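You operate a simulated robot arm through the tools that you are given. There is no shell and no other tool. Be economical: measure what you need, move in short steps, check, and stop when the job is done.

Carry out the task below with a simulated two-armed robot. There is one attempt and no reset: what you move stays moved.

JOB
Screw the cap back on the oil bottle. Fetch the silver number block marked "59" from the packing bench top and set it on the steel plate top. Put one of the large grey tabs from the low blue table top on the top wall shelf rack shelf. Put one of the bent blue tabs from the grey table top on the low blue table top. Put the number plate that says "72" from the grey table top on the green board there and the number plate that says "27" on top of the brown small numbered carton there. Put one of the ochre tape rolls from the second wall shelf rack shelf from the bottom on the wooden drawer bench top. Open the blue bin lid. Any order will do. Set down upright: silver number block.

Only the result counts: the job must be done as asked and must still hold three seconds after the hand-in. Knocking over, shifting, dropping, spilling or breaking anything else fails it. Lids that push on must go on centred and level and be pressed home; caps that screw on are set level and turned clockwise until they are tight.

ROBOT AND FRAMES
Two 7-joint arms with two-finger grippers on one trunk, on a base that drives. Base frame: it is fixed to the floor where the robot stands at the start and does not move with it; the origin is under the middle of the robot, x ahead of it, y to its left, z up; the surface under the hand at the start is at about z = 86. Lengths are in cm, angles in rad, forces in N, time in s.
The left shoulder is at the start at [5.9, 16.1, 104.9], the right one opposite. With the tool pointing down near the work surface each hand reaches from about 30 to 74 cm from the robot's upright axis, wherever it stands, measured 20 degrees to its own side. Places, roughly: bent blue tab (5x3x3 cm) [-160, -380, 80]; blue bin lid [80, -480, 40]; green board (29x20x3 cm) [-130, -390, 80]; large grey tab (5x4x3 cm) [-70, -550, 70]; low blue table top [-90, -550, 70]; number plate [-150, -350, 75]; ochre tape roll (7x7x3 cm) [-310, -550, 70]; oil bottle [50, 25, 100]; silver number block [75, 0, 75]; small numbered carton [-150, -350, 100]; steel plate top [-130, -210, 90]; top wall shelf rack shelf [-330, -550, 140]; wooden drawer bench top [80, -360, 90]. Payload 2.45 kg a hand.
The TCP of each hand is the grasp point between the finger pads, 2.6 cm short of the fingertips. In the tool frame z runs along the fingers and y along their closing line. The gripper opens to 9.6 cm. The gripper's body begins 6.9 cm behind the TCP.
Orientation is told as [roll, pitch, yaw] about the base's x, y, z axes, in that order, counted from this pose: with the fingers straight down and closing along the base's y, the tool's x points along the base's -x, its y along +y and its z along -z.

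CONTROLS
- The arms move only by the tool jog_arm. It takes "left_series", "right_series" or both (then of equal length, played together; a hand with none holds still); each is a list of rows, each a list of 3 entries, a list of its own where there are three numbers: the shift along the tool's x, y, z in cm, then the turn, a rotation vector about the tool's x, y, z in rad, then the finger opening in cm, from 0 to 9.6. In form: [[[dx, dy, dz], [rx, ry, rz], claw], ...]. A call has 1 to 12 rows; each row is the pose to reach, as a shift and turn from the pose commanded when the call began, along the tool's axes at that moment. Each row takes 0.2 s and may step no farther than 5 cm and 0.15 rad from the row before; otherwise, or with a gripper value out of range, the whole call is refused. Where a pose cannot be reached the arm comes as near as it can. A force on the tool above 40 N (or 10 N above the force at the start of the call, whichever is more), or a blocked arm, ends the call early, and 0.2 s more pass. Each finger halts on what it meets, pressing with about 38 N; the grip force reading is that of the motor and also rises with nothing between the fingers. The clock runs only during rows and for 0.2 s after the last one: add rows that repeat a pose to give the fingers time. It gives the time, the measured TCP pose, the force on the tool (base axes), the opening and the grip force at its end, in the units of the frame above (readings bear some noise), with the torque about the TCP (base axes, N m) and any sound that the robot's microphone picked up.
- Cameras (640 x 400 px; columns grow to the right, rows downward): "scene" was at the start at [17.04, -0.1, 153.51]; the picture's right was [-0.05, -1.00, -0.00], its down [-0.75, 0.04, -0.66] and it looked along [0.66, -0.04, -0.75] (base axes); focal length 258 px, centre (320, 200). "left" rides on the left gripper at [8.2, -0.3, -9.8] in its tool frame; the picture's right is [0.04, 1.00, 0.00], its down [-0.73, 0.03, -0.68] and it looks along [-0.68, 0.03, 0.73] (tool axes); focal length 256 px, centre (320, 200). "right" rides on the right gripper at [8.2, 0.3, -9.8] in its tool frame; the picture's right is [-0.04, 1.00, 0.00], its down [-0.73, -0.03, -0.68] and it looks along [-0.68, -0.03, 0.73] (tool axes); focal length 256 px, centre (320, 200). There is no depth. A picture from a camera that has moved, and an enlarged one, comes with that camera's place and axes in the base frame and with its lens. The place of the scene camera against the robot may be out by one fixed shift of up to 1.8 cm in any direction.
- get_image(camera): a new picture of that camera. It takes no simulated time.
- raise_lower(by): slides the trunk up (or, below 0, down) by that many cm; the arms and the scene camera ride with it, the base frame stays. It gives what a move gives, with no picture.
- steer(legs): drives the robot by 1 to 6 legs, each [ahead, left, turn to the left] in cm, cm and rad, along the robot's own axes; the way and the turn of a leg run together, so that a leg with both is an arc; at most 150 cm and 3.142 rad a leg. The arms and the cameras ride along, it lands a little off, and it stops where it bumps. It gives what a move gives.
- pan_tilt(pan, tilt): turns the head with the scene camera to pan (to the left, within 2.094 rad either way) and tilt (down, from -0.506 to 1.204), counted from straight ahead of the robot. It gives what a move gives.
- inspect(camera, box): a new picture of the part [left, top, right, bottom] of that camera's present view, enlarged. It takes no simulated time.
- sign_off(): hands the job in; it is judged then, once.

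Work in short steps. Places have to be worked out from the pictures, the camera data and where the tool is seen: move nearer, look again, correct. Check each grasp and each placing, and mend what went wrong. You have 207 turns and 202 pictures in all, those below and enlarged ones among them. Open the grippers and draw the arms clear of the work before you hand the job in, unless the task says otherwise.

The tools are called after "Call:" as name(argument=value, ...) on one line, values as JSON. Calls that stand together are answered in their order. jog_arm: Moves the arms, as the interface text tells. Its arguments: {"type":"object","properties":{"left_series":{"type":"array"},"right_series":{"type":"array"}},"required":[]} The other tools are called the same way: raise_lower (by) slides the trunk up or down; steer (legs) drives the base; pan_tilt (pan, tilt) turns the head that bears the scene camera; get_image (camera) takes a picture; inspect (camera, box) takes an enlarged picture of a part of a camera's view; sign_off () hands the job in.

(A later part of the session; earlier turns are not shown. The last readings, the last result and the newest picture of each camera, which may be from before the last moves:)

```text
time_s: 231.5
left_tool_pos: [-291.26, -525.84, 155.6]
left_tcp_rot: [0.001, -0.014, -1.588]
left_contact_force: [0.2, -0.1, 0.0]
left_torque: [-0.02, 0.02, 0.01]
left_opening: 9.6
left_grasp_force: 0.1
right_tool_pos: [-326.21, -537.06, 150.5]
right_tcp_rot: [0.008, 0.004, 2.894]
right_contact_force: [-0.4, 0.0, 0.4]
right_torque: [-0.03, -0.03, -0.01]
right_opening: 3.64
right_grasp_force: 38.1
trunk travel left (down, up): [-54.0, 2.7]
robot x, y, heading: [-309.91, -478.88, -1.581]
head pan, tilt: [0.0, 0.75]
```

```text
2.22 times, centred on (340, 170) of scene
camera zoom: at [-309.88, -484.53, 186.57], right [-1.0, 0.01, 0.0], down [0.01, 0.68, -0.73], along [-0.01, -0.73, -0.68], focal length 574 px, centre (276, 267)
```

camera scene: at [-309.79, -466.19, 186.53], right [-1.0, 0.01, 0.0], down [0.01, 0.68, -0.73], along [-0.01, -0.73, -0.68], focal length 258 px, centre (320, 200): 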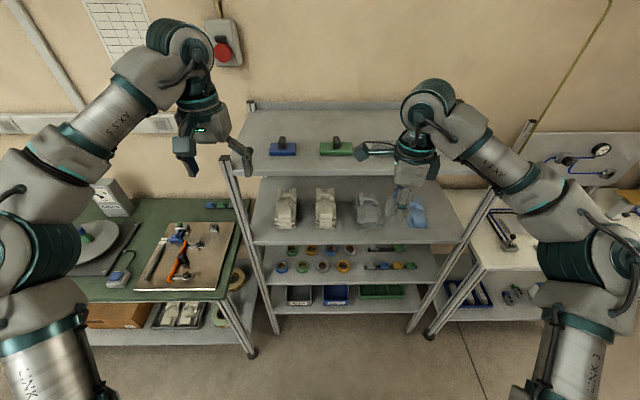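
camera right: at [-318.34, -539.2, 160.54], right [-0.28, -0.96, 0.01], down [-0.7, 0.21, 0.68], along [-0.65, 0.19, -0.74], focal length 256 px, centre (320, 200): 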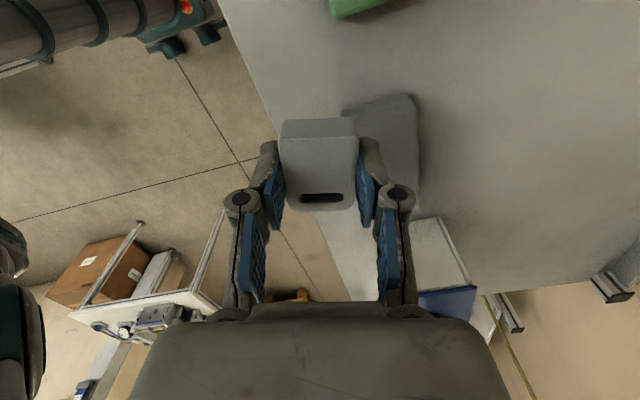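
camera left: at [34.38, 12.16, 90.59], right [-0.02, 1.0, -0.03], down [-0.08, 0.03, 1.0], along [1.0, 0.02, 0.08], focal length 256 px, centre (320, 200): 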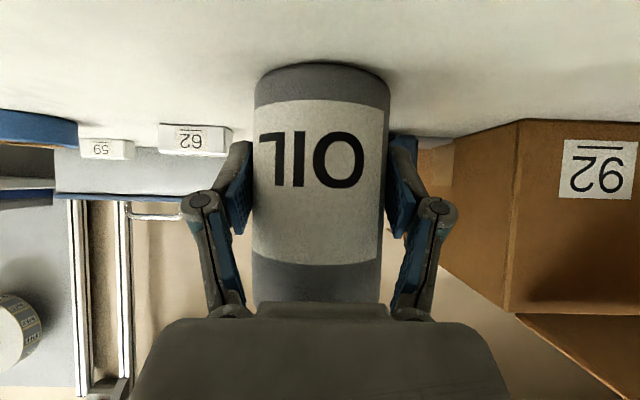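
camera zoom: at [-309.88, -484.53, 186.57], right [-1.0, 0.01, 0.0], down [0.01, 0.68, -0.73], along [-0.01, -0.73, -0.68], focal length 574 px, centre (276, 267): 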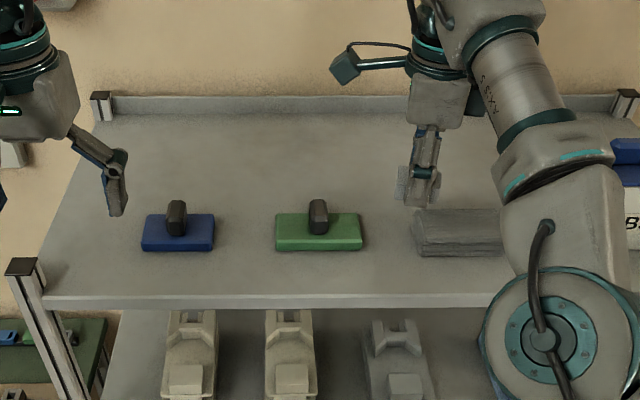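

The gap at (-324, -536.5) in front of the stamp and grey stack is free. Position and lower to contact.

Call:
jog_arm(right_series=[[[2, -1.1, 2], [0.008, -0.004, 0], 2.5], [[2, -1.1, 5], [0.008, -0.004, 0], 2.5], [[2, -1.1, 8], [0.008, -0.004, 0], 2.5], [[2, -1.1, 9.5], [0.008, -0.004, 0], 2.5], [[2, -1.1, 10], [0.008, -0.004, 0], 2.5], [[2, -1.1, 10.4], [0.008, -0.004, 0], 2.5], [[2, -1.1, 10.8], [0.008, -0.004, 0], 2.5], [[2, -1.1, 11.2], [0.008, -0.004, 0], 2.5], [[2, -1.1, 11.6], [0.008, -0.004, 0], 2.5], [[2, -1.1, 12], [0.008, -0.004, 0], 2.5], [[2, -1.1, 12.4], [0.008, -0.004, 0], 2.5], [[2, -1.1, 12.8], [0.008, -0.004, 0], 2.5]])

Call:
inspect(camera="scene", box=[300, 120, 420, 230])

```text
time_s: 233.6
left_tool_pos: [-291.14, -525.48, 155.68]
left_tcp_rot: [0.0, -0.018, -1.588]
left_contact_force: [0.8, -0.9, 0.0]
left_torque: [0.0, -0.04, 0.01]
left_opening: 9.62
left_grasp_force: 0.1
right_tool_pos: [-324.11, -536.32, 139.6]
right_tcp_rot: [0.011, 0.007, 2.895]
right_contact_force: [0.7, 1.3, 2.6]
right_torque: [0.08, 0.04, -0.02]
right_opening: 3.63
right_grasp_force: 38.7
trunk travel left (down, up): [-54.0, 2.7]
robot x, y, heading: [-309.94, -478.85, -1.582]
head pan, tilt: [0.0, 0.75]
stopped in row 10 (right hand): the force on the tool passed its limit at 46 N (the readings are from after the stop); the commanded pose is now the measured one
```

```text
3.64 times, centred on (360, 175) of scene
camera zoom: at [-309.87, -485.11, 186.52], right [-1.0, 0.01, 0.0], down [0.01, 0.68, -0.73], along [-0.01, -0.73, -0.68], focal length 939 px, centre (174, 291)
```

zoom: 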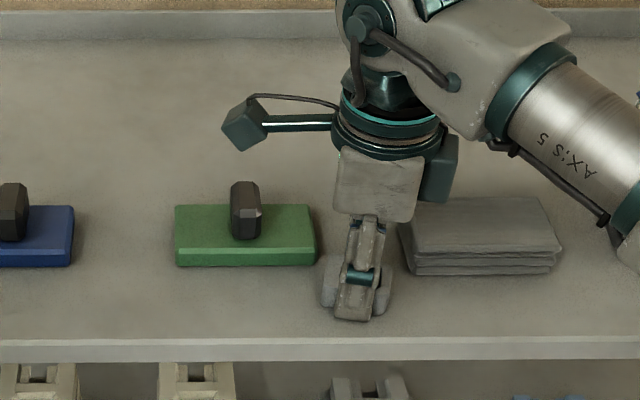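

Touching the shelf in the gap. Release and rise.

Call:
jog_arm(right_series=[[[0, 0, 0.05], [0.011, -0.007, 0], 2.5], [[0, 0, 0.05], [0.011, -0.007, 0], 4], [[0, 0, 0.05], [0.011, -0.007, 0], 5.2], [[0, 0, 0.05], [0.011, -0.007, 0], 5.2], [[0, 0, -3], [0.011, -0.007, 0], 5.2], [[0, 0, -7], [0.011, -0.007, 0], 5.2], [[0, 0, -10], [0.011, -0.007, 0], 5.2]])

Call:
inspect(camera="scene", box=[300, 120, 420, 230])

Call:
get_image(camera="right")

```text
time_s: 235.2
left_tool_pos: [-290.89, -525.58, 155.73]
left_tcp_rot: [0.0, -0.018, -1.588]
left_contact_force: [-0.5, 1.2, -0.3]
left_torque: [-0.02, 0.03, 0.02]
left_opening: 9.6
left_grasp_force: 0.1
right_tool_pos: [-324.04, -536.34, 149.81]
right_tcp_rot: [0.002, -0.003, 2.891]
right_contact_force: [0.7, -0.6, 0.7]
right_torque: [0.01, 0.0, 0.02]
right_opening: 5.19
right_grasp_force: 0.1
trunk travel left (down, up): [-54.0, 2.7]
robot x, y, heading: [-310.0, -478.64, -1.584]
head pan, tilt: [0.0, 0.75]
```

```text
3.64 times, centred on (360, 175) of scene
camera zoom: at [-309.67, -485.13, 186.54], right [-1.0, 0.01, 0.0], down [0.01, 0.68, -0.73], along [-0.01, -0.73, -0.68], focal length 939 px, centre (174, 291)
```

zoom: 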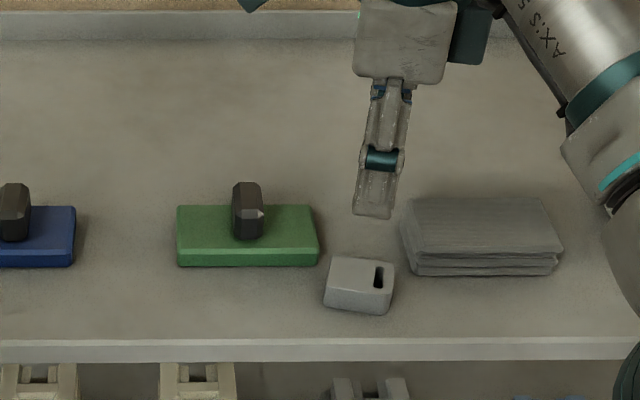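

```text
96 pictures are left
camera right: at [-315.99, -538.59, 159.73], right [-0.29, -0.96, 0.0], down [-0.7, 0.21, 0.68], along [-0.65, 0.19, -0.73], focal length 256 px, centre (320, 200)
```

right: 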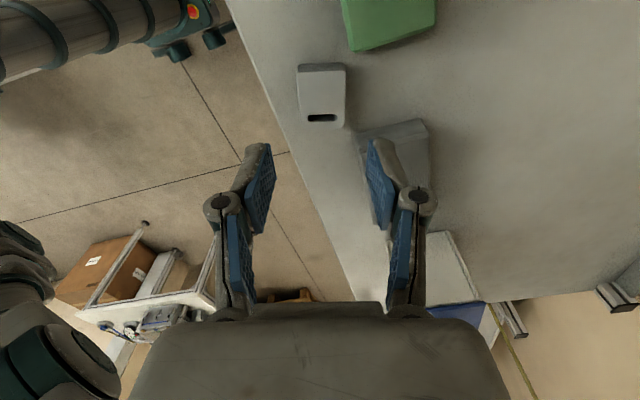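

Grey tab is on the top shelf. Back out, lower the trunk, and turn the wrist back to straight for the roll.

Call:
steer(legs=[[-25, 0, 0]])

Call:
raise_lower(by=-36)

Call:
jog_arm(right_series=[[[0, 0, 0], [0, 0, -0.15], 8.5], [[0, 0, 0], [0, 0, -0.3], 8.5], [[0, 0, 0], [0, 0, -0.45], 8.5], [[0, 0, 0], [0, 0, -0.6], 8.5], [[0, 0, 0], [0, 0, -0.75], 8.5], [[0, 0, 0], [0, 0, -0.9], 8.5], [[0, 0, 0], [0, 0, -1.05], 8.5], [[0, 0, 0], [0, 0, -1.2], 8.5], [[0, 0, 0], [0, 0, -1.35], 8.5], [[0, 0, 0], [0, 0, -1.5], 8.5], [[0, 0, 0], [0, 0, -1.65], 8.5], [[0, 0, 0], [0, 0, -1.8], 8.5]])

Call:
get_image(camera="scene")

```text
time_s: 237.0
left_tool_pos: [-290.87, -501.23, 155.51]
left_tcp_rot: [0.0, -0.01, -1.585]
left_contact_force: [-0.9, -1.2, 0.8]
left_torque: [0.03, -0.02, -0.01]
left_opening: 9.6
left_grasp_force: 0.1
right_tool_pos: [-323.77, -512.07, 149.53]
right_tcp_rot: [-0.004, -0.002, 2.894]
right_contact_force: [0.2, -0.4, -0.4]
right_torque: [0.03, 0.01, 0.04]
right_opening: 5.2
right_grasp_force: 0.1
trunk travel left (down, up): [-54.0, 2.7]
robot x, y, heading: [-309.76, -453.41, -1.581]
head pan, tilt: [0.0, 0.75]
```

```text
time_s: 240.5
left_tool_pos: [-290.81, -499.98, 119.78]
left_tcp_rot: [0.0, -0.019, -1.583]
left_contact_force: [-0.1, 0.1, 0.1]
left_torque: [-0.02, 0.0, 0.0]
left_opening: 9.59
left_grasp_force: 0.1
right_tool_pos: [-323.74, -510.92, 113.96]
right_tcp_rot: [0.004, 0.0, 2.896]
right_contact_force: [-0.3, 1.0, 0.7]
right_torque: [-0.02, 0.0, -0.02]
right_opening: 5.2
right_grasp_force: 0.1
trunk travel left (down, up): [-18.0, 38.7]
robot x, y, heading: [-310.44, -453.49, -1.581]
head pan, tilt: [0.0, 0.75]
```

```text
time_s: 243.1
left_tool_pos: [-290.87, -499.94, 119.98]
left_tcp_rot: [0.0, -0.019, -1.585]
left_contact_force: [0.2, -0.2, 0.6]
left_torque: [0.0, -0.02, -0.01]
left_opening: 9.63
left_grasp_force: 0.0
right_tool_pos: [-323.85, -510.95, 113.83]
right_tcp_rot: [-0.003, -0.006, -1.585]
right_contact_force: [0.1, -0.5, -0.4]
right_torque: [-0.02, 0.01, -0.01]
right_opening: 8.49
right_grasp_force: 0.0
trunk travel left (down, up): [-18.0, 38.7]
robot x, y, heading: [-309.92, -453.27, -1.58]
head pan, tilt: [0.0, 0.75]
```

```text
95 pictures are left
camera scene: at [-309.78, -474.16, 149.87], right [-1.0, 0.01, 0.0], down [0.01, 0.69, -0.73], along [-0.01, -0.73, -0.69], focal length 258 px, centre (320, 200)
```

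scene: 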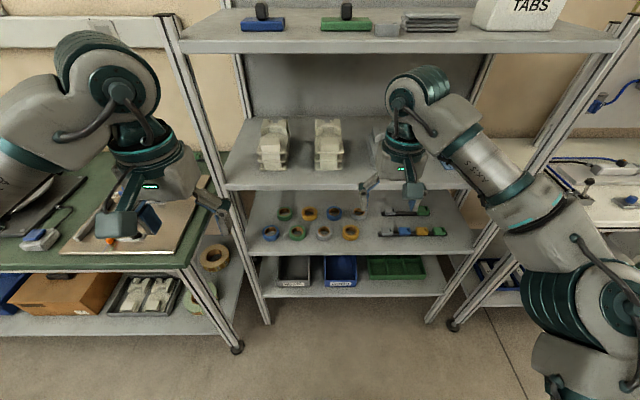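

Call:
inspect(camera="scene", box=[240, 180, 480, 310])

```text
2.67 times, centred on (360, 245) of scene
camera zoom: at [-309.78, -474.16, 149.87], right [-1.0, 0.01, 0.0], down [0.01, 0.69, -0.73], along [-0.01, -0.73, -0.69], focal length 688 px, centre (213, 80)
```

zoom: 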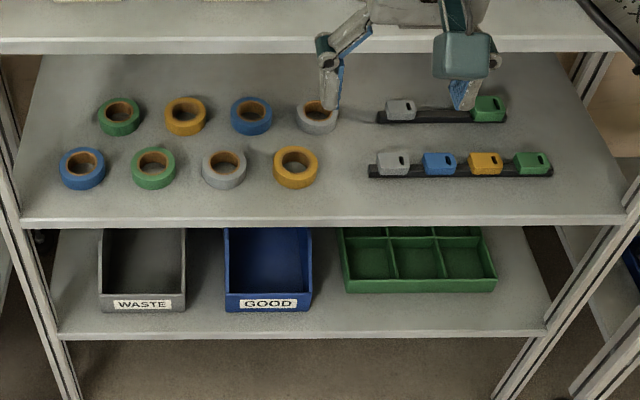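

The front ochre roll is at about (-323.3, -541). Pre-pose the right hand low with 45° forward pitch, in front of the rack.

Call:
jog_arm(right_series=[[[1, 0.1, 3.8], [0, -0.075, 0], 8.8], [[2, 0.2, 7.6], [0, -0.15, 0], 8.8], [[3, 0.3, 11.4], [0, -0.225, 0], 8.8], [[4, 0.4, 15.2], [0, -0.3, 0], 8.8], [[5, 0.5, 19], [0, -0.375, 0], 8.8], [[5.9, 0.5, 22.8], [0, -0.45, 0], 8.8], [[5.9, 0.5, 26.6], [0, -0.525, 0], 8.8], [[5.9, 0.5, 30.4], [0, -0.6, 0], 8.8], [[5.9, 0.5, 34.2], [0, -0.675, 0], 8.8], [[5.9, 0.5, 38], [0, -0.75, 0], 8.8], [[5.9, 0.5, 39.8], [0, -0.785, 0], 8.8], [[5.9, 0.5, 39.8], [0, -0.785, 0], 8.8]])

Call:
get_image(camera="right")

Call:
get_image(camera="scene")

```text
time_s: 245.7
left_tool_pos: [-291.01, -499.98, 119.83]
left_tcp_rot: [0.001, -0.019, -1.585]
left_contact_force: [1.0, -0.2, -0.9]
left_torque: [0.02, 0.02, -0.02]
left_opening: 9.62
left_grasp_force: 0.0
right_tool_pos: [-323.3, -505.11, 74.03]
right_tcp_rot: [-0.002, -0.79, -1.587]
right_contact_force: [0.2, 0.6, -0.5]
right_torque: [-0.06, -0.02, 0.02]
right_opening: 8.79
right_grasp_force: 0.1
trunk travel left (down, up): [-18.0, 38.7]
robot x, y, heading: [-309.64, -453.33, -1.58]
head pan, tilt: [0.0, 0.75]
```

```text
93 pictures are left
camera right: at [-322.61, -492.41, 75.35], right [1.0, -0.05, 0.03], down [-0.03, -0.03, 1.0], along [-0.04, -1.0, -0.03], focal length 256 px, centre (320, 200)
```

right: 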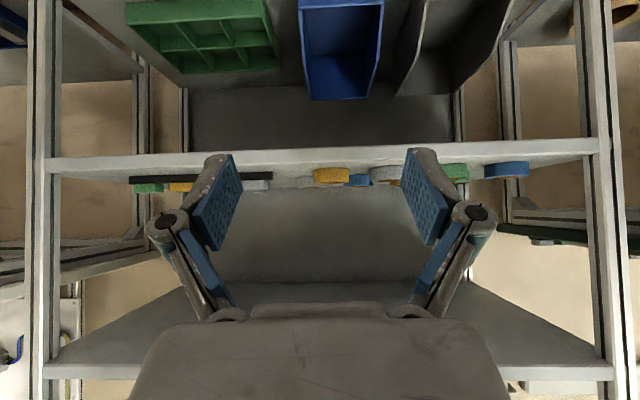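

```text
92 pictures are left
camera scene: at [-309.86, -474.08, 149.89], right [-1.0, 0.01, 0.0], down [0.01, 0.69, -0.73], along [-0.01, -0.73, -0.69], focal length 258 px, centre (320, 200)
```

scene: 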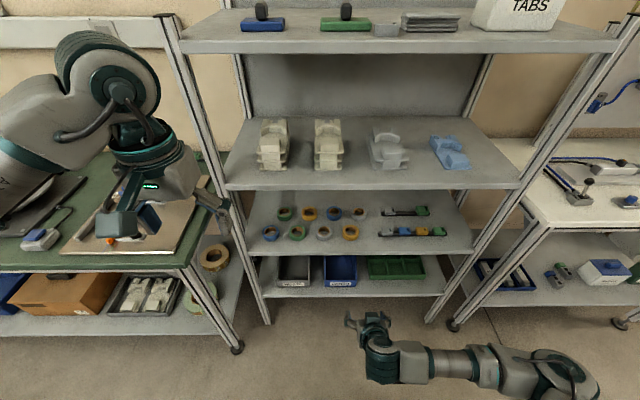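

The shelf is at z≈68.3 with the roll centre near (-322.5, -540.5). Raise the hand 2.5 cm and drive 26 cm in.

Call:
jog_arm(right_series=[[[-1.77, 0, -1.77], [0, 0, 0], 8.8], [[-1.77, 0, -1.77], [0, 0, 0], 8.8]])

Call:
steer(legs=[[26, 0, 0]])

Call:
get_image(camera="right")

Call:
get_image(camera="scene")

```text
time_s: 246.3
left_tool_pos: [-291.03, -499.96, 119.8]
left_tcp_rot: [-0.001, -0.019, -1.584]
left_contact_force: [-0.4, 0.5, 0.8]
left_torque: [0.03, -0.01, 0.02]
left_opening: 9.61
left_grasp_force: 0.1
right_tool_pos: [-323.27, -505.24, 76.48]
right_tcp_rot: [-0.002, -0.789, -1.586]
right_contact_force: [-0.1, 0.4, -0.6]
right_torque: [-0.04, -0.02, 0.04]
right_opening: 8.83
right_grasp_force: 0.0
trunk travel left (down, up): [-18.0, 38.7]
robot x, y, heading: [-309.81, -453.45, -1.581]
head pan, tilt: [0.0, 0.75]
```

```text
time_s: 248.1
left_tool_pos: [-291.11, -526.19, 119.89]
left_tcp_rot: [0.002, -0.018, -1.585]
left_contact_force: [0.6, -0.7, -0.1]
left_torque: [0.0, 0.0, 0.03]
left_opening: 9.6
left_grasp_force: 0.1
right_tool_pos: [-323.63, -531.41, 76.58]
right_tcp_rot: [-0.002, -0.789, -1.588]
right_contact_force: [0.0, 0.0, -1.0]
right_torque: [0.01, -0.02, 0.02]
right_opening: 8.81
right_grasp_force: 0.0
trunk travel left (down, up): [-18.0, 38.7]
robot x, y, heading: [-309.89, -479.66, -1.578]
head pan, tilt: [0.0, 0.75]
```

```text
91 pictures are left
camera right: at [-322.88, -518.61, 77.88], right [1.0, -0.05, 0.03], down [-0.03, -0.03, 1.0], along [-0.05, -1.0, -0.04], focal length 256 px, centre (320, 200)
```

right: 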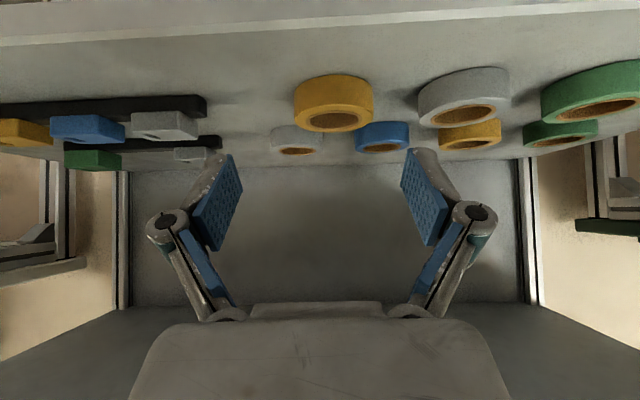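

```text
90 pictures are left
camera scene: at [-310.11, -500.28, 149.89], right [-1.0, 0.01, 0.0], down [0.01, 0.69, -0.73], along [-0.01, -0.73, -0.69], focal length 258 px, centre (320, 200)
```

scene: 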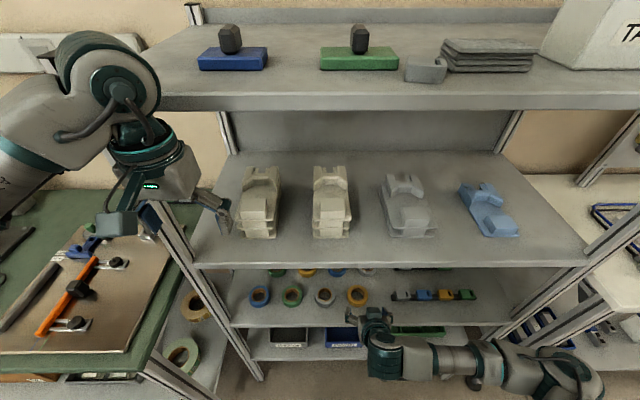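

Roll centre refined to (-322.6, -540.6), top z≈70. Slide the fingers around it.

Call:
jog_arm(right_series=[[[0, 1.15, 0], [0, 0, 0], 9], [[-0.8, 1.15, 3.5], [0, 0, 0], 9], [[-1.6, 1.15, 7], [0, 0, 0], 9], [[-2.3, 1.15, 9.5], [0, 0, 0], 9], [[-2.3, 1.15, 10.2], [0, 0, 0], 9], [[-2.3, 1.15, 10.2], [0, 0, 0], 9]])

Call:
get_image(camera="right")

```text
time_s: 249.5
left_tool_pos: [-291.26, -525.69, 120.01]
left_tcp_rot: [0.001, -0.023, -1.586]
left_contact_force: [0.6, -0.3, 0.2]
left_torque: [0.0, 0.05, -0.01]
left_opening: 9.62
left_grasp_force: 0.0
right_tool_pos: [-322.55, -539.96, 71.23]
right_tcp_rot: [-0.003, -0.795, -1.587]
right_contact_force: [-0.6, -0.9, 0.7]
right_torque: [-0.01, 0.01, 0.0]
right_opening: 9.01
right_grasp_force: 0.1
trunk travel left (down, up): [-18.0, 38.7]
robot x, y, heading: [-309.8, -479.9, -1.578]
head pan, tilt: [0.0, 0.75]
```

```text
89 pictures are left
camera right: at [-321.89, -527.21, 72.53], right [1.0, -0.05, 0.03], down [-0.03, -0.03, 1.0], along [-0.04, -1.0, -0.03], focal length 256 px, centre (320, 200)
```

right: 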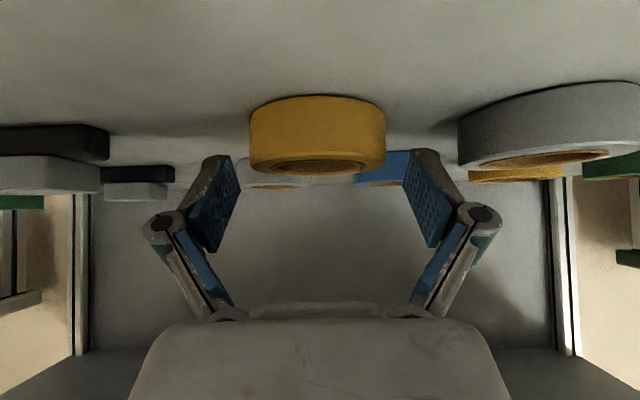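

Well centred; pull back 0.8 cm so the pads cover more of the roll, then close.

Call:
jog_arm(right_series=[[[0.56, 0, -0.5], [0, 0, 0], 9], [[0.56, 0, -0.5], [0, 0, 0], 7.5], [[0.56, 0, -0.5], [0, 0, 0], 6.5], [[0.56, 0, -0.5], [0, 0, 0], 6], [[0.56, 0, -0.5], [0, 0, 0], 6]])

Call:
get_image(camera="right")

```text
time_s: 250.7
left_tool_pos: [-291.11, -525.71, 119.96]
left_tcp_rot: [0.0, -0.023, -1.585]
left_contact_force: [-0.7, -0.1, -0.5]
left_torque: [0.02, 0.03, -0.01]
left_opening: 9.58
left_grasp_force: 0.1
right_tool_pos: [-322.55, -539.16, 71.17]
right_tcp_rot: [-0.002, -0.794, -1.587]
right_contact_force: [-0.1, 0.7, 1.2]
right_torque: [0.03, -0.03, -0.02]
right_opening: 6.41
right_grasp_force: 38.3
trunk travel left (down, up): [-18.0, 38.7]
robot x, y, heading: [-310.15, -479.84, -1.576]
head pan, tilt: [0.0, 0.75]
```

```text
88 pictures are left
camera right: at [-321.86, -526.46, 72.5], right [1.0, -0.05, 0.03], down [-0.03, -0.03, 1.0], along [-0.05, -1.0, -0.03], focal length 256 px, centre (320, 200)
```

right: 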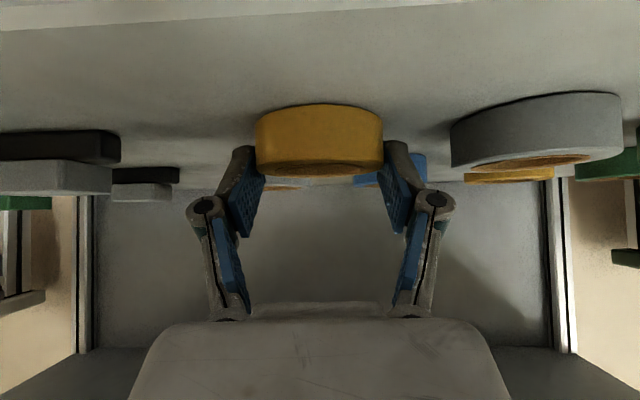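

Gripped at 6.4 cm. Lift 5 cm vertically and check.

Call:
jog_arm(right_series=[[[-1, 0, -1], [0, 0, 0], 6], [[-2.2, 0, -2.2], [0, 0, 0], 6], [[-3.5, 0, -3.5], [0, 0, 0], 6], [[-3.5, 0, -3.5], [0, 0, 0], 6]])

Call:
get_image(camera="right")

```text
time_s: 251.7
left_tool_pos: [-291.14, -525.63, 120.06]
left_tcp_rot: [0.0, -0.023, -1.586]
left_contact_force: [0.4, -0.5, 0.5]
left_torque: [0.02, -0.01, 0.0]
left_opening: 9.59
left_grasp_force: 0.1
right_tool_pos: [-322.55, -539.2, 76.16]
right_tcp_rot: [-0.003, -0.792, -1.587]
right_contact_force: [-0.1, 0.0, -0.3]
right_torque: [0.01, 0.0, 0.01]
right_opening: 6.41
right_grasp_force: 37.9
trunk travel left (down, up): [-18.0, 38.7]
robot x, y, heading: [-310.19, -479.51, -1.582]
head pan, tilt: [0.0, 0.75]
```

```text
87 pictures are left
camera right: at [-321.88, -526.37, 77.44], right [1.0, -0.05, 0.03], down [-0.03, -0.03, 1.0], along [-0.05, -1.0, -0.03], focal length 256 px, centre (320, 200)
```

right: 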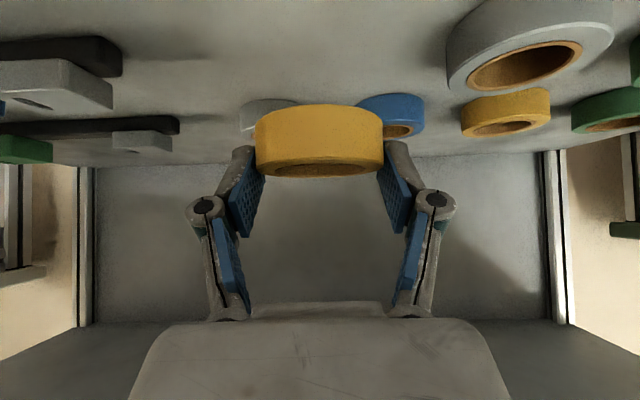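

Roll held level. Back out of the rack, then raise and retract the hand.

Call:
steer(legs=[[-25, 0, 0]])

Call:
jog_arm(right_series=[[[-2.5, 0, -3], [0, 0, 0], 6], [[-5, 0, -6], [0, 0, 0], 6], [[-7.5, 0, -9], [0, 0, 0], 6], [[-10, 0, -12], [0, 0, 0], 6], [[-12, 0, -16], [0, 0, 0], 6], [[-14, 0, -20], [0, 0, 0], 6], [[-15, 0, -24], [0, 0, 0], 6], [[-16, 0, -28], [0, 0, 0], 6], [[-16.3, 0, -31], [0, 0, 0], 6], [[-16.3, 0, -33.2], [0, 0, 0], 6]])

Call:
steer(legs=[[0, 0, 1.575], [110, 0, 0], [110, 0, 0]])

Call:
pan_tilt(pan=0, tilt=0.4)

Call:
get_image(camera="scene")

```text
time_s: 253.6
left_tool_pos: [-290.86, -500.88, 120.09]
left_tcp_rot: [0.002, -0.023, -1.585]
left_contact_force: [0.7, 0.4, 0.7]
left_torque: [-0.02, -0.02, 0.02]
left_opening: 9.59
left_grasp_force: 0.0
right_tool_pos: [-322.37, -514.32, 76.16]
right_tcp_rot: [-0.002, -0.794, -1.586]
right_contact_force: [-0.7, 0.2, -0.6]
right_torque: [0.04, 0.03, -0.01]
right_opening: 6.46
right_grasp_force: 38.0
trunk travel left (down, up): [-18.0, 38.7]
robot x, y, heading: [-310.1, -454.45, -1.578]
head pan, tilt: [0.0, 0.75]
```

```text
time_s: 255.8
left_tool_pos: [-290.79, -500.39, 120.39]
left_tcp_rot: [0.0, -0.028, -1.585]
left_contact_force: [-0.4, -0.3, 0.2]
left_torque: [-0.01, -0.02, -0.03]
left_opening: 9.6
left_grasp_force: 0.1
right_tool_pos: [-322.05, -501.54, 111.36]
right_tcp_rot: [-0.003, -0.798, -1.586]
right_contact_force: [0.2, -0.7, -0.7]
right_torque: [0.0, -0.01, -0.02]
right_opening: 6.45
right_grasp_force: 38.1
trunk travel left (down, up): [-18.0, 38.7]
robot x, y, heading: [-310.01, -454.9, -1.583]
head pan, tilt: [0.0, 0.75]
```

```text
time_s: 270.4
left_tool_pos: [-44.67, -442.22, 120.35]
left_tcp_rot: [0.001, -0.028, -0.03]
left_contact_force: [0.9, -0.6, 0.0]
left_torque: [0.0, 0.0, -0.02]
left_opening: 9.61
left_grasp_force: 0.0
right_tool_pos: [-43.95, -473.21, 111.3]
right_tcp_rot: [-0.001, -0.797, -0.033]
right_contact_force: [0.3, 0.3, -0.7]
right_torque: [0.04, 0.05, 0.0]
right_opening: 6.41
right_grasp_force: 38.1
trunk travel left (down, up): [-18.0, 38.7]
robot x, y, heading: [-90.75, -460.4, -0.022]
head pan, tilt: [0.0, 0.75]
```

```text
time_s: 271.2
left_tool_pos: [-45.31, -442.03, 120.47]
left_tcp_rot: [0.001, -0.031, -0.03]
left_contact_force: [0.8, 0.1, 1.3]
left_torque: [0.02, 0.0, -0.02]
left_opening: 9.59
left_grasp_force: 0.1
right_tool_pos: [-44.48, -473.33, 111.58]
right_tcp_rot: [-0.002, -0.8, -0.032]
right_contact_force: [0.7, 0.5, -0.4]
right_torque: [0.0, 0.0, 0.03]
right_opening: 6.41
right_grasp_force: 38.8
trunk travel left (down, up): [-18.0, 38.7]
robot x, y, heading: [-90.82, -460.35, -0.018]
head pan, tilt: [0.0, 0.4]
```

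```text
86 pictures are left
camera scene: at [-68.47, -460.47, 152.99], right [-0.02, -1.0, 0.0], down [-0.39, 0.01, -0.92], along [0.92, -0.02, -0.39], focal length 258 px, centre (320, 200)
```

scene: 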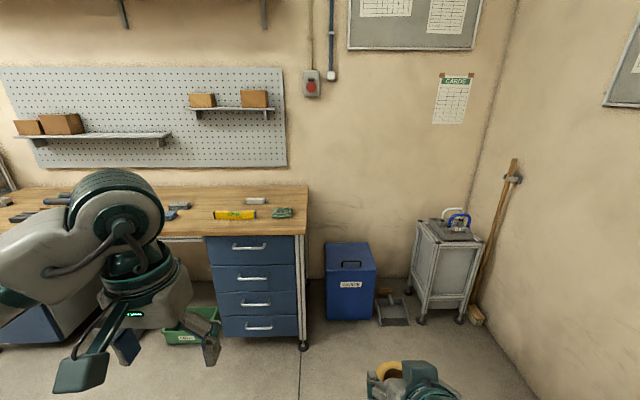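

Call:
inspect(camera="scene", box=[140, 170, 320, 260])

Call:
inspect(camera="scene", box=[300, 220, 440, 340])

```text
3.56 times, centred on (230, 215) of scene
camera zoom: at [-68.47, -460.47, 152.99], right [-0.02, -1.0, 0.0], down [-0.39, 0.01, -0.92], along [0.92, -0.02, -0.39], focal length 918 px, centre (640, 147)
```

zoom: 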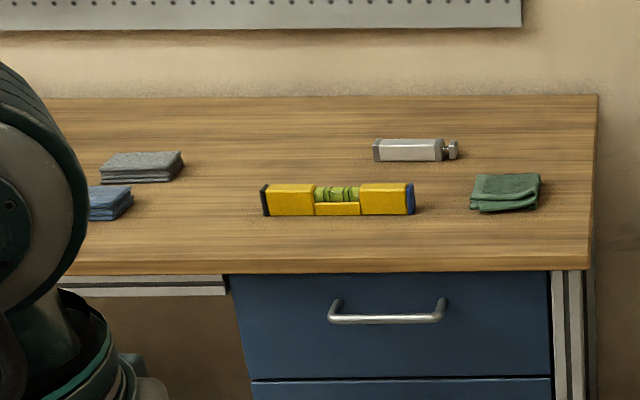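

```text
3.33 times, centred on (370, 280) of scene
camera zoom: at [-68.47, -460.47, 152.99], right [-0.02, -1.0, 0.0], down [-0.39, 0.01, -0.92], along [0.92, -0.02, -0.39], focal length 861 px, centre (153, -67)
```

zoom: 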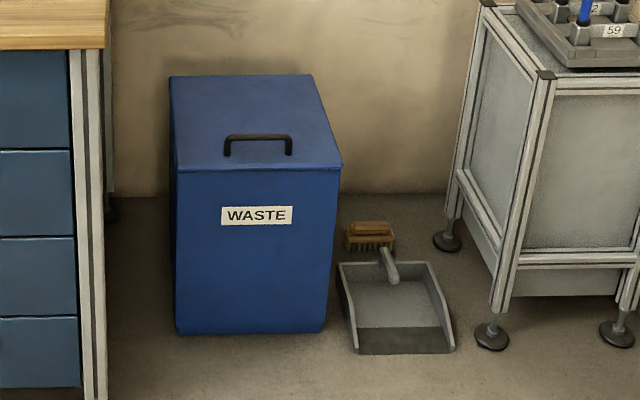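

Place the roll on the bench's free front strip at about (48, -435). Drive diagonally to line up.

Call:
steer(legs=[[0, 0, 0.45], [75, 0, 0], [0, 0, -0.43], [12, 0, 0]])

Call:
pan_tilt(pan=0, tilt=0.75)

Call:
get_image(camera="scene")

```text
time_s: 278.8
left_tool_pos: [35.23, -409.25, 120.52]
left_tcp_rot: [0.0, -0.032, -0.008]
left_contact_force: [1.5, 0.4, -0.5]
left_torque: [0.02, 0.04, -0.01]
left_opening: 9.61
left_grasp_force: 0.1
right_tool_pos: [36.64, -440.38, 111.65]
right_tcp_rot: [-0.003, -0.802, -0.009]
right_contact_force: [-0.1, 0.2, 0.0]
right_torque: [-0.01, -0.03, 0.03]
right_opening: 6.41
right_grasp_force: 38.4
trunk travel left (down, up): [-18.0, 38.7]
robot x, y, heading: [-9.64, -428.94, -0.002]
head pan, tilt: [0.0, 0.4]
```

```text
time_s: 279.6
left_tool_pos: [34.84, -409.38, 120.7]
left_tcp_rot: [0.0, -0.036, -0.006]
left_contact_force: [-1.5, -0.5, -0.4]
left_torque: [0.01, 0.02, -0.01]
left_opening: 9.56
left_grasp_force: 0.1
right_tool_pos: [36.31, -440.46, 111.63]
right_tcp_rot: [-0.002, -0.804, -0.011]
right_contact_force: [-0.6, 0.0, -0.7]
right_torque: [-0.01, 0.01, 0.0]
right_opening: 6.39
right_grasp_force: 38.3
trunk travel left (down, up): [-18.0, 38.7]
robot x, y, heading: [-9.65, -428.54, 0.002]
head pan, tilt: [0.0, 0.75]
```

```text
83 pictures are left
camera scene: at [11.42, -428.22, 149.9], right [0.0, -1.0, 0.0], down [-0.68, 0.0, -0.73], along [0.73, 0.0, -0.68], focal length 258 px, centre (320, 200)
```

scene: 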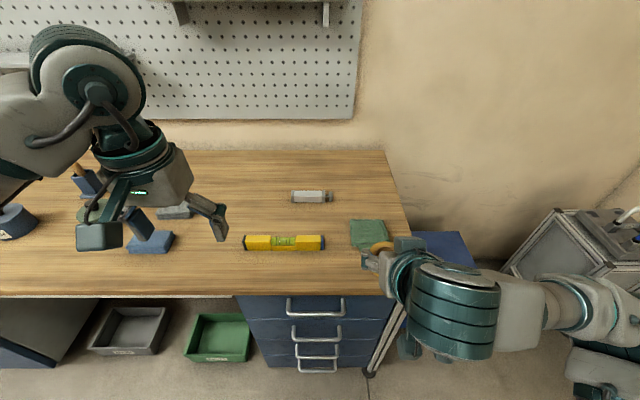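

Move the roll over the front strip at (47–48, -434).

Call:
jog_arm(right_series=[[[0.5, 1.3, 3.5], [0, 0.004, 0], 6], [[1, 2.6, 7], [0, 0.008, 0], 6], [[1.5, 3.9, 10.5], [0, 0.012, 0], 6], [[2, 5.2, 14], [0, 0.015, 0], 6], [[2.65, 6.4, 17.4], [0, 0.015, 0], 6], [[2.65, 6.4, 17.4], [0, 0.015, 0], 6]])

Call:
get_image(camera="right")

Call:
inspect(camera="scene", box=[230, 190, 450, 320])

```text
time_s: 281.0
left_tool_pos: [34.88, -409.29, 120.71]
left_tcp_rot: [0.001, -0.035, -0.007]
left_contact_force: [-0.3, 0.4, 0.1]
left_torque: [0.02, -0.04, -0.01]
left_opening: 9.6
left_grasp_force: 0.1
right_tool_pos: [47.1, -434.24, 97.63]
right_tcp_rot: [-0.004, -0.791, -0.009]
right_contact_force: [-0.4, 0.2, -1.0]
right_torque: [0.02, -0.02, 0.02]
right_opening: 6.43
right_grasp_force: 37.5
trunk travel left (down, up): [-18.0, 38.7]
robot x, y, heading: [-9.65, -428.54, 0.0]
head pan, tilt: [0.0, 0.75]
```

```text
82 pictures are left
camera right: at [34.45, -433.74, 98.98], right [0.04, 1.0, 0.03], down [0.03, -0.03, 1.0], along [1.0, -0.04, -0.03], focal length 256 px, centre (320, 200)
```

right: 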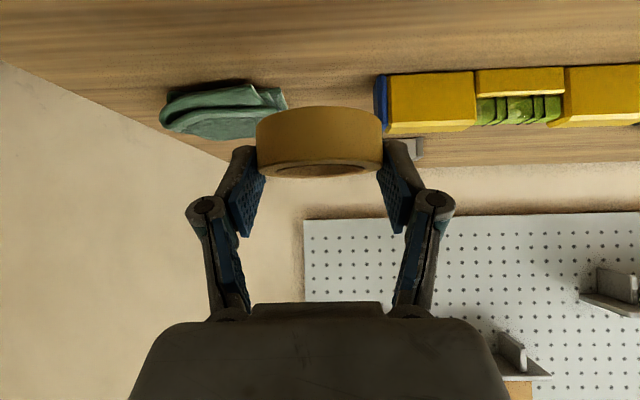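

```text
2.91 times, centred on (340, 255) of scene
camera zoom: at [11.47, -428.16, 149.89], right [0.0, -1.0, 0.0], down [-0.69, 0.0, -0.73], along [0.73, 0.0, -0.69], focal length 751 px, centre (262, 40)
```

zoom: 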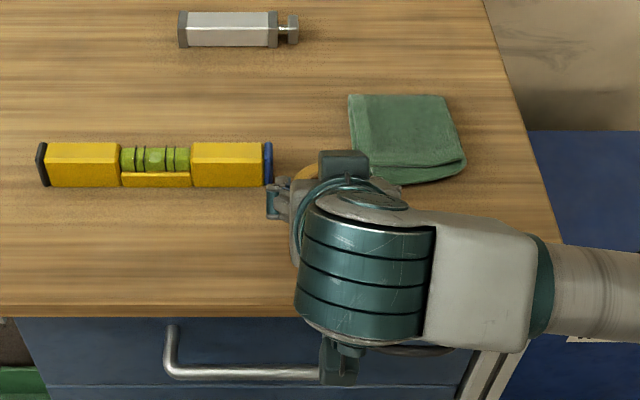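

Clear below; lower straight down to contact (bench ≈88).

Call:
jog_arm(right_series=[[[2.1, 0, 2.1], [0, 0, 0], 6], [[3.5, 0, 3.5], [0, 0, 0], 6], [[3.8, 0, 3.8], [0, 0, 0], 6], [[4.1, 0, 4.1], [0, 0, 0], 6], [[4.35, 0, 4.35], [0, 0, 0], 6], [[4.6, 0, 4.6], [0, 0, 0], 6], [[4.85, 0, 4.85], [0, 0, 0], 6], [[5.1, 0, 5.1], [0, 0, 0], 6], [[5.35, 0, 5.35], [0, 0, 0], 6], [[5.6, 0, 5.6], [0, 0, 0], 6], [[5.85, 0, 5.85], [0, 0, 0], 6], [[6.1, 0, 6.1], [0, 0, 0], 6]])

Call:
get_image(camera="right")

```text
time_s: 283.3
left_tool_pos: [34.6, -409.21, 120.73]
left_tcp_rot: [-0.001, -0.036, -0.007]
left_contact_force: [-0.7, -0.2, -0.1]
left_torque: [0.03, 0.01, -0.03]
left_opening: 9.59
left_grasp_force: 0.1
right_tool_pos: [47.11, -434.06, 90.41]
right_tcp_rot: [0.001, -0.807, -0.012]
right_contact_force: [-6.1, -2.0, 15.2]
right_torque: [-0.27, 0.37, -0.08]
right_opening: 6.4
right_grasp_force: 38.1
trunk travel left (down, up): [-18.0, 38.7]
robot x, y, heading: [-9.71, -428.38, -0.001]
head pan, tilt: [0.0, 0.75]
stopped in row 11 (right hand): the force on the tool passed its limit at 43 N (the readings are from after the stop); the commanded pose is now the measured one
```

```text
80 pictures are left
camera right: at [34.54, -433.67, 91.49], right [0.04, 1.0, 0.03], down [0.02, -0.03, 1.0], along [1.0, -0.04, -0.02], focal length 256 px, centre (320, 200)
```

right: 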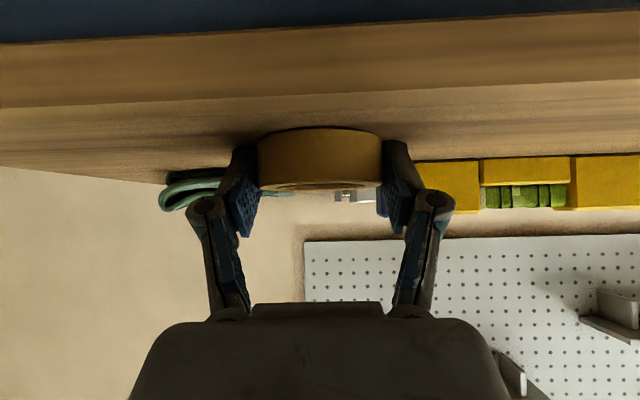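

The roll is on the bench. Release and retreat along the tool axis.

Call:
jog_arm(right_series=[[[0, 0, 0], [0, 0, 0], 7], [[0, 0, 0], [0, 0, 0], 8.5], [[0, 0, 0], [0, 0, 0], 8.5], [[0, 0, -3], [0, 0, 0], 9], [[0, 0, -7], [0, 0, 0], 9], [[-2, 0, -11], [0, 0, 0], 9], [[-5, 0, -14], [0, 0, 0], 9], [[-8, 0, -17], [0, 0, 0], 9]])

Call:
get_image(camera="scene")

```text
time_s: 285.1
left_tool_pos: [34.65, -409.19, 120.82]
left_tcp_rot: [0.0, -0.038, -0.006]
left_contact_force: [0.1, 1.1, 0.5]
left_torque: [0.01, -0.02, 0.02]
left_opening: 9.6
left_grasp_force: 0.0
right_tool_pos: [40.46, -433.98, 107.78]
right_tcp_rot: [0.002, -0.803, -0.011]
right_contact_force: [0.0, -0.1, 0.3]
right_torque: [0.0, 0.0, 0.02]
right_opening: 8.99
right_grasp_force: 0.1
trunk travel left (down, up): [-18.0, 38.7]
robot x, y, heading: [-9.81, -428.61, -0.002]
head pan, tilt: [0.0, 0.75]
```

```text
79 pictures are left
camera scene: at [11.38, -428.12, 149.91], right [0.0, -1.0, 0.0], down [-0.68, 0.0, -0.73], along [0.73, 0.0, -0.68], focal length 258 px, centre (320, 200)
```

scene: 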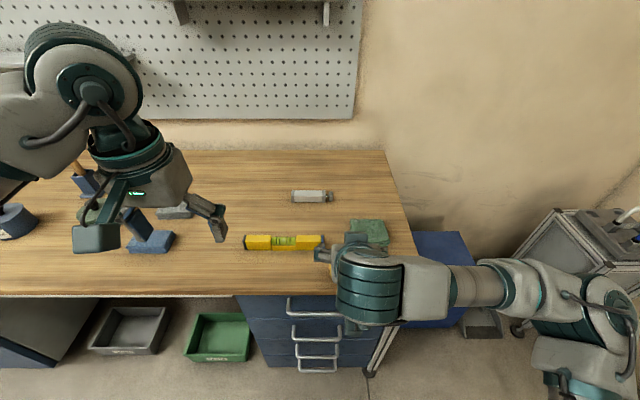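

Roll released. Now the blue bin (handle ≈ (75, -484.5, 48)). Drive to about (16, -482).

Call:
steer(legs=[[0, 0, -1.12], [59, 0, 0], [0, 0, 1.12]])

Call:
pan_tilt(pan=0.1, tilt=0.8)

Call:
get_image(camera="scene")

```text
time_s: 294.1
left_tool_pos: [60.18, -463.64, 120.82]
left_tcp_rot: [-0.001, -0.036, -0.015]
left_contact_force: [0.2, -0.3, 0.7]
left_torque: [0.0, -0.02, 0.03]
left_opening: 9.62
left_grasp_force: 0.0
right_tool_pos: [65.83, -488.48, 107.91]
right_tcp_rot: [0.002, -0.803, -0.019]
right_contact_force: [-0.4, -0.4, 0.3]
right_torque: [0.05, 0.04, 0.0]
right_opening: 8.98
right_grasp_force: 0.0
trunk travel left (down, up): [-18.0, 38.7]
robot x, y, heading: [15.89, -482.73, -0.01]
head pan, tilt: [0.0, 0.75]
```

```text
time_s: 294.8
left_tool_pos: [59.51, -463.57, 120.94]
left_tcp_rot: [0.0, -0.04, -0.015]
left_contact_force: [0.3, -1.1, 0.3]
left_torque: [0.0, -0.01, 0.0]
left_opening: 9.58
left_grasp_force: 0.0
right_tool_pos: [65.3, -488.32, 108.07]
right_tcp_rot: [0.0, -0.806, -0.018]
right_contact_force: [-0.3, -0.7, -1.3]
right_torque: [0.0, 0.05, 0.0]
right_opening: 9.01
right_grasp_force: 0.2
trunk travel left (down, up): [-18.0, 38.7]
robot x, y, heading: [15.79, -482.83, -0.01]
head pan, tilt: [0.099, 0.799]
```

```text
78 pictures are left
camera scene: at [36.5, -481.43, 149.49], right [0.09, -1.0, 0.0], down [-0.72, -0.07, -0.69], along [0.69, 0.06, -0.72], focal length 258 px, centre (320, 200)
```

scene: 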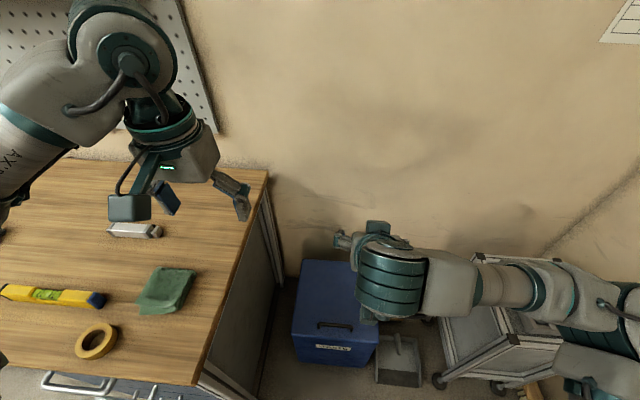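

The ochre roll lies flat on the bench. Now bring the right hand to point straight down above the bin handle, with the wrist turned so the fingers close along x.

Call:
jog_arm(right_series=[[[1, 0.7, 1.5], [0, 0.13, 0], 9], [[2, 1.4, 3], [0, 0.26, 0], 9], [[3.2, 2.1, 5], [0, 0.4, 0], 9], [[4.5, 2.8, 7], [0, 0.54, 0], 9], [[6, 3.4, 9], [0, 0.68, 0], 9], [[7.3, 4, 11.2], [0, 0.806, 0], 9], [[7.3, 4, 11.2], [0, 0.806, 0], 9]])

Call:
jog_arm(right_series=[[[0, 0, 1.5], [0, 0, 0.14], 9], [[0, 0, 3], [0, 0, 0.28], 9], [[0, 0, 4.5], [0, 0, 0.42], 9], [[0, 0, 6], [0, 0, 0.56], 9], [[0, 0, 7.5], [0, 0, 0.7], 9], [[0, 0, 9], [0, 0, 0.84], 9], [[0, 0, 11], [0, 0, 0.98], 9], [[0, 0, 13], [0, 0, 1.12], 9], [[0, 0, 15], [0, 0, 1.26], 9], [[0, 0, 17], [0, 0, 1.4], 9], [[0, 0, 19], [0, 0, 1.54], 9], [[0, 0, 20], [0, 0, 1.553], 9]])

Call:
get_image(camera="right")

Call:
get_image(camera="scene")

```text
time_s: 296.4
left_tool_pos: [59.42, -463.39, 121.07]
left_tcp_rot: [0.0, -0.041, -0.014]
left_contact_force: [-0.1, -1.0, 0.0]
left_torque: [-0.01, 0.0, -0.02]
left_opening: 9.62
left_grasp_force: 0.1
right_tool_pos: [68.5, -484.39, 95.04]
right_tcp_rot: [0.001, 0.0, -0.019]
right_contact_force: [0.3, 0.0, -0.9]
right_torque: [-0.02, -0.03, -0.03]
right_opening: 9.02
right_grasp_force: 0.1
trunk travel left (down, up): [-18.0, 38.7]
robot x, y, heading: [15.44, -482.44, -0.009]
head pan, tilt: [0.099, 0.799]
```

```text
time_s: 299.0
left_tool_pos: [59.63, -463.52, 120.98]
left_tcp_rot: [0.0, -0.038, -0.015]
left_contact_force: [1.1, 0.1, 0.0]
left_torque: [0.04, 0.0, 0.02]
left_opening: 9.6
left_grasp_force: 0.0
right_tool_pos: [68.64, -484.41, 75.01]
right_tcp_rot: [0.0, 0.001, -1.573]
right_contact_force: [-0.7, -0.3, 0.7]
right_torque: [0.01, 0.01, 0.01]
right_opening: 9.01
right_grasp_force: 0.1
trunk travel left (down, up): [-18.0, 38.7]
robot x, y, heading: [15.51, -482.52, -0.01]
head pan, tilt: [0.099, 0.799]
```

```text
77 pictures are left
camera right: at [68.95, -476.18, 85.03], right [1.0, -0.04, 0.0], down [-0.03, -0.73, 0.68], along [-0.03, -0.68, -0.73], focal length 256 px, centre (320, 200)
```

right: 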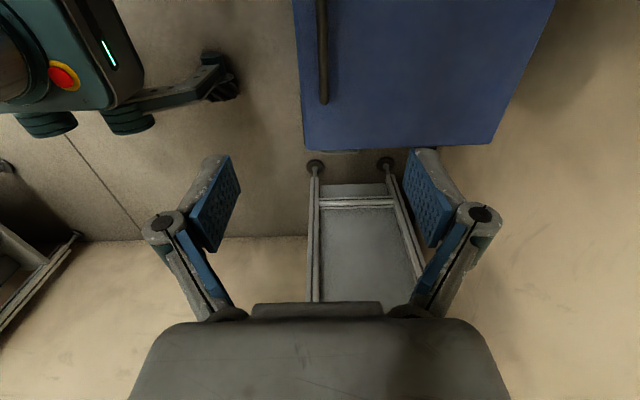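

```text
76 pictures are left
camera scene: at [36.58, -481.39, 149.48], right [0.09, -1.0, 0.0], down [-0.72, -0.07, -0.69], along [0.69, 0.06, -0.72], focal length 258 px, centre (320, 200)
```

scene: 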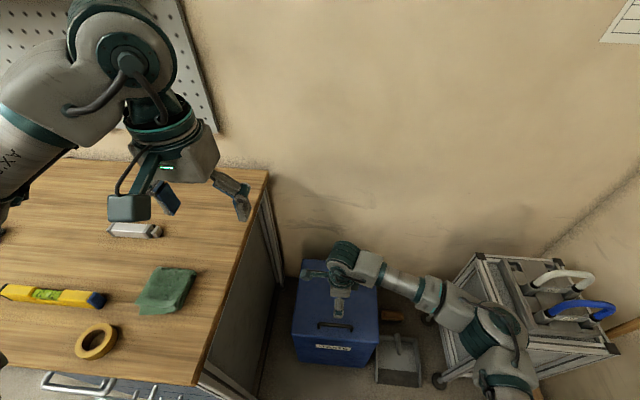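

The handle bar is at x≈68.7, spanning y -478..-491, right under the hand. Descend to z=57 and look.

Call:
jog_arm(right_series=[[[0, 0, 4], [0, 0, 0], 6], [[0, 0, 8], [0, 0, 0], 6], [[0, 0, 12], [0, 0, 0], 6], [[0, 0, 16], [0, 0, 0], 6], [[0, 0, 18], [0, 0, 0], 6], [[0, 0, 18], [0, 0, 0], 6]])

Call:
get_image(camera="right")

Call:
inspect(camera="scene", box=[280, 240, 400, 380])

```text
time_s: 300.4
left_tool_pos: [59.49, -463.58, 120.99]
left_tcp_rot: [-0.001, -0.041, -0.015]
left_contact_force: [-0.3, 0.3, 0.4]
left_torque: [0.01, -0.02, 0.0]
left_opening: 9.6
left_grasp_force: 0.0
right_tool_pos: [68.42, -484.36, 56.92]
right_tcp_rot: [-0.001, 0.0, -1.571]
right_contact_force: [0.2, 0.4, 0.6]
right_torque: [-0.03, -0.02, 0.0]
right_opening: 6.02
right_grasp_force: 0.0
trunk travel left (down, up): [-18.0, 38.7]
robot x, y, heading: [16.08, -482.39, -0.009]
head pan, tilt: [0.099, 0.799]
```

```text
75 pictures are left
camera right: at [68.92, -476.19, 67.01], right [1.0, -0.04, 0.0], down [-0.03, -0.73, 0.68], along [-0.03, -0.68, -0.73], focal length 256 px, centre (320, 200)
```

right: 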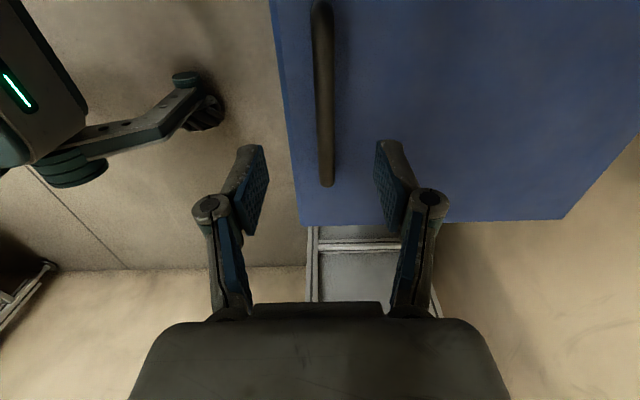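

```text
2.86 times, centred on (340, 310) of scene
camera zoom: at [36.56, -481.38, 149.48], right [0.09, -1.0, 0.0], down [-0.72, -0.07, -0.69], along [0.69, 0.06, -0.72], focal length 738 px, centre (263, -114)
```

zoom: 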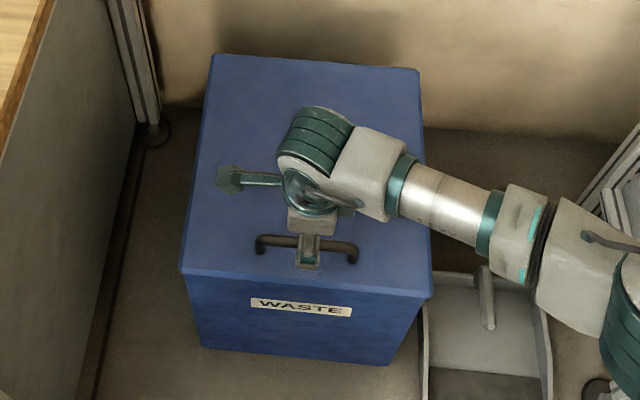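

Bar at x≈68.8, z≈48.7. Descend until the fingers straddle the bar and grip it.

Call:
jog_arm(right_series=[[[0, 0.2, 3], [0, 0, 0], 6], [[0, 0.2, 5.5], [0, 0, 0], 6], [[0, 0.2, 6.5], [0, 0, 0], 6], [[0, 0.2, 7], [0, 0, 0], 6], [[0, 0.2, 7.4], [0, 0, 0], 6], [[0, 0.2, 7.4], [0, 0, 0], 4], [[0, 0.2, 7.4], [0, 0, 0], 2], [[0, 0.2, 7.4], [0, 0, 0], 0.5], [[0, 0.2, 7.4], [0, 0, 0], 0.5]])

Call:
get_image(camera="right")

```text
time_s: 302.4
left_tool_pos: [59.64, -463.52, 120.91]
left_tcp_rot: [0.001, -0.039, -0.016]
left_contact_force: [-0.2, 0.2, 1.2]
left_torque: [-0.03, -0.05, 0.01]
left_opening: 9.6
left_grasp_force: 0.1
right_tool_pos: [68.92, -484.51, 49.7]
right_tcp_rot: [0.002, -0.001, -1.572]
right_contact_force: [15.7, 1.0, -1.3]
right_torque: [0.0, -0.08, 0.06]
right_opening: 1.24
right_grasp_force: 39.1
trunk travel left (down, up): [-18.0, 38.7]
robot x, y, heading: [15.87, -482.57, -0.008]
head pan, tilt: [0.099, 0.799]
```

```text
73 pictures are left
camera right: at [69.29, -476.28, 59.69], right [1.0, -0.04, 0.0], down [-0.03, -0.73, 0.68], along [-0.03, -0.68, -0.73], focal length 256 px, centre (320, 200)
```

right: 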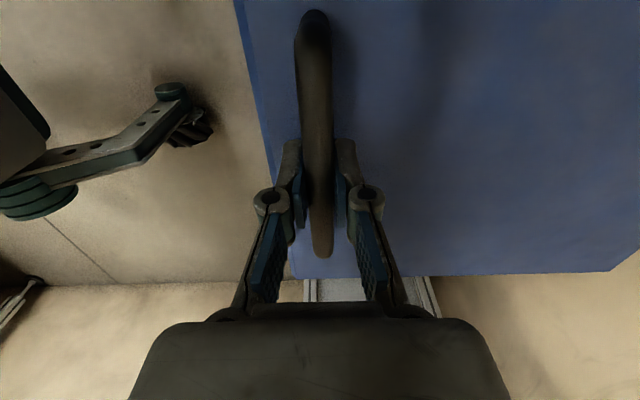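

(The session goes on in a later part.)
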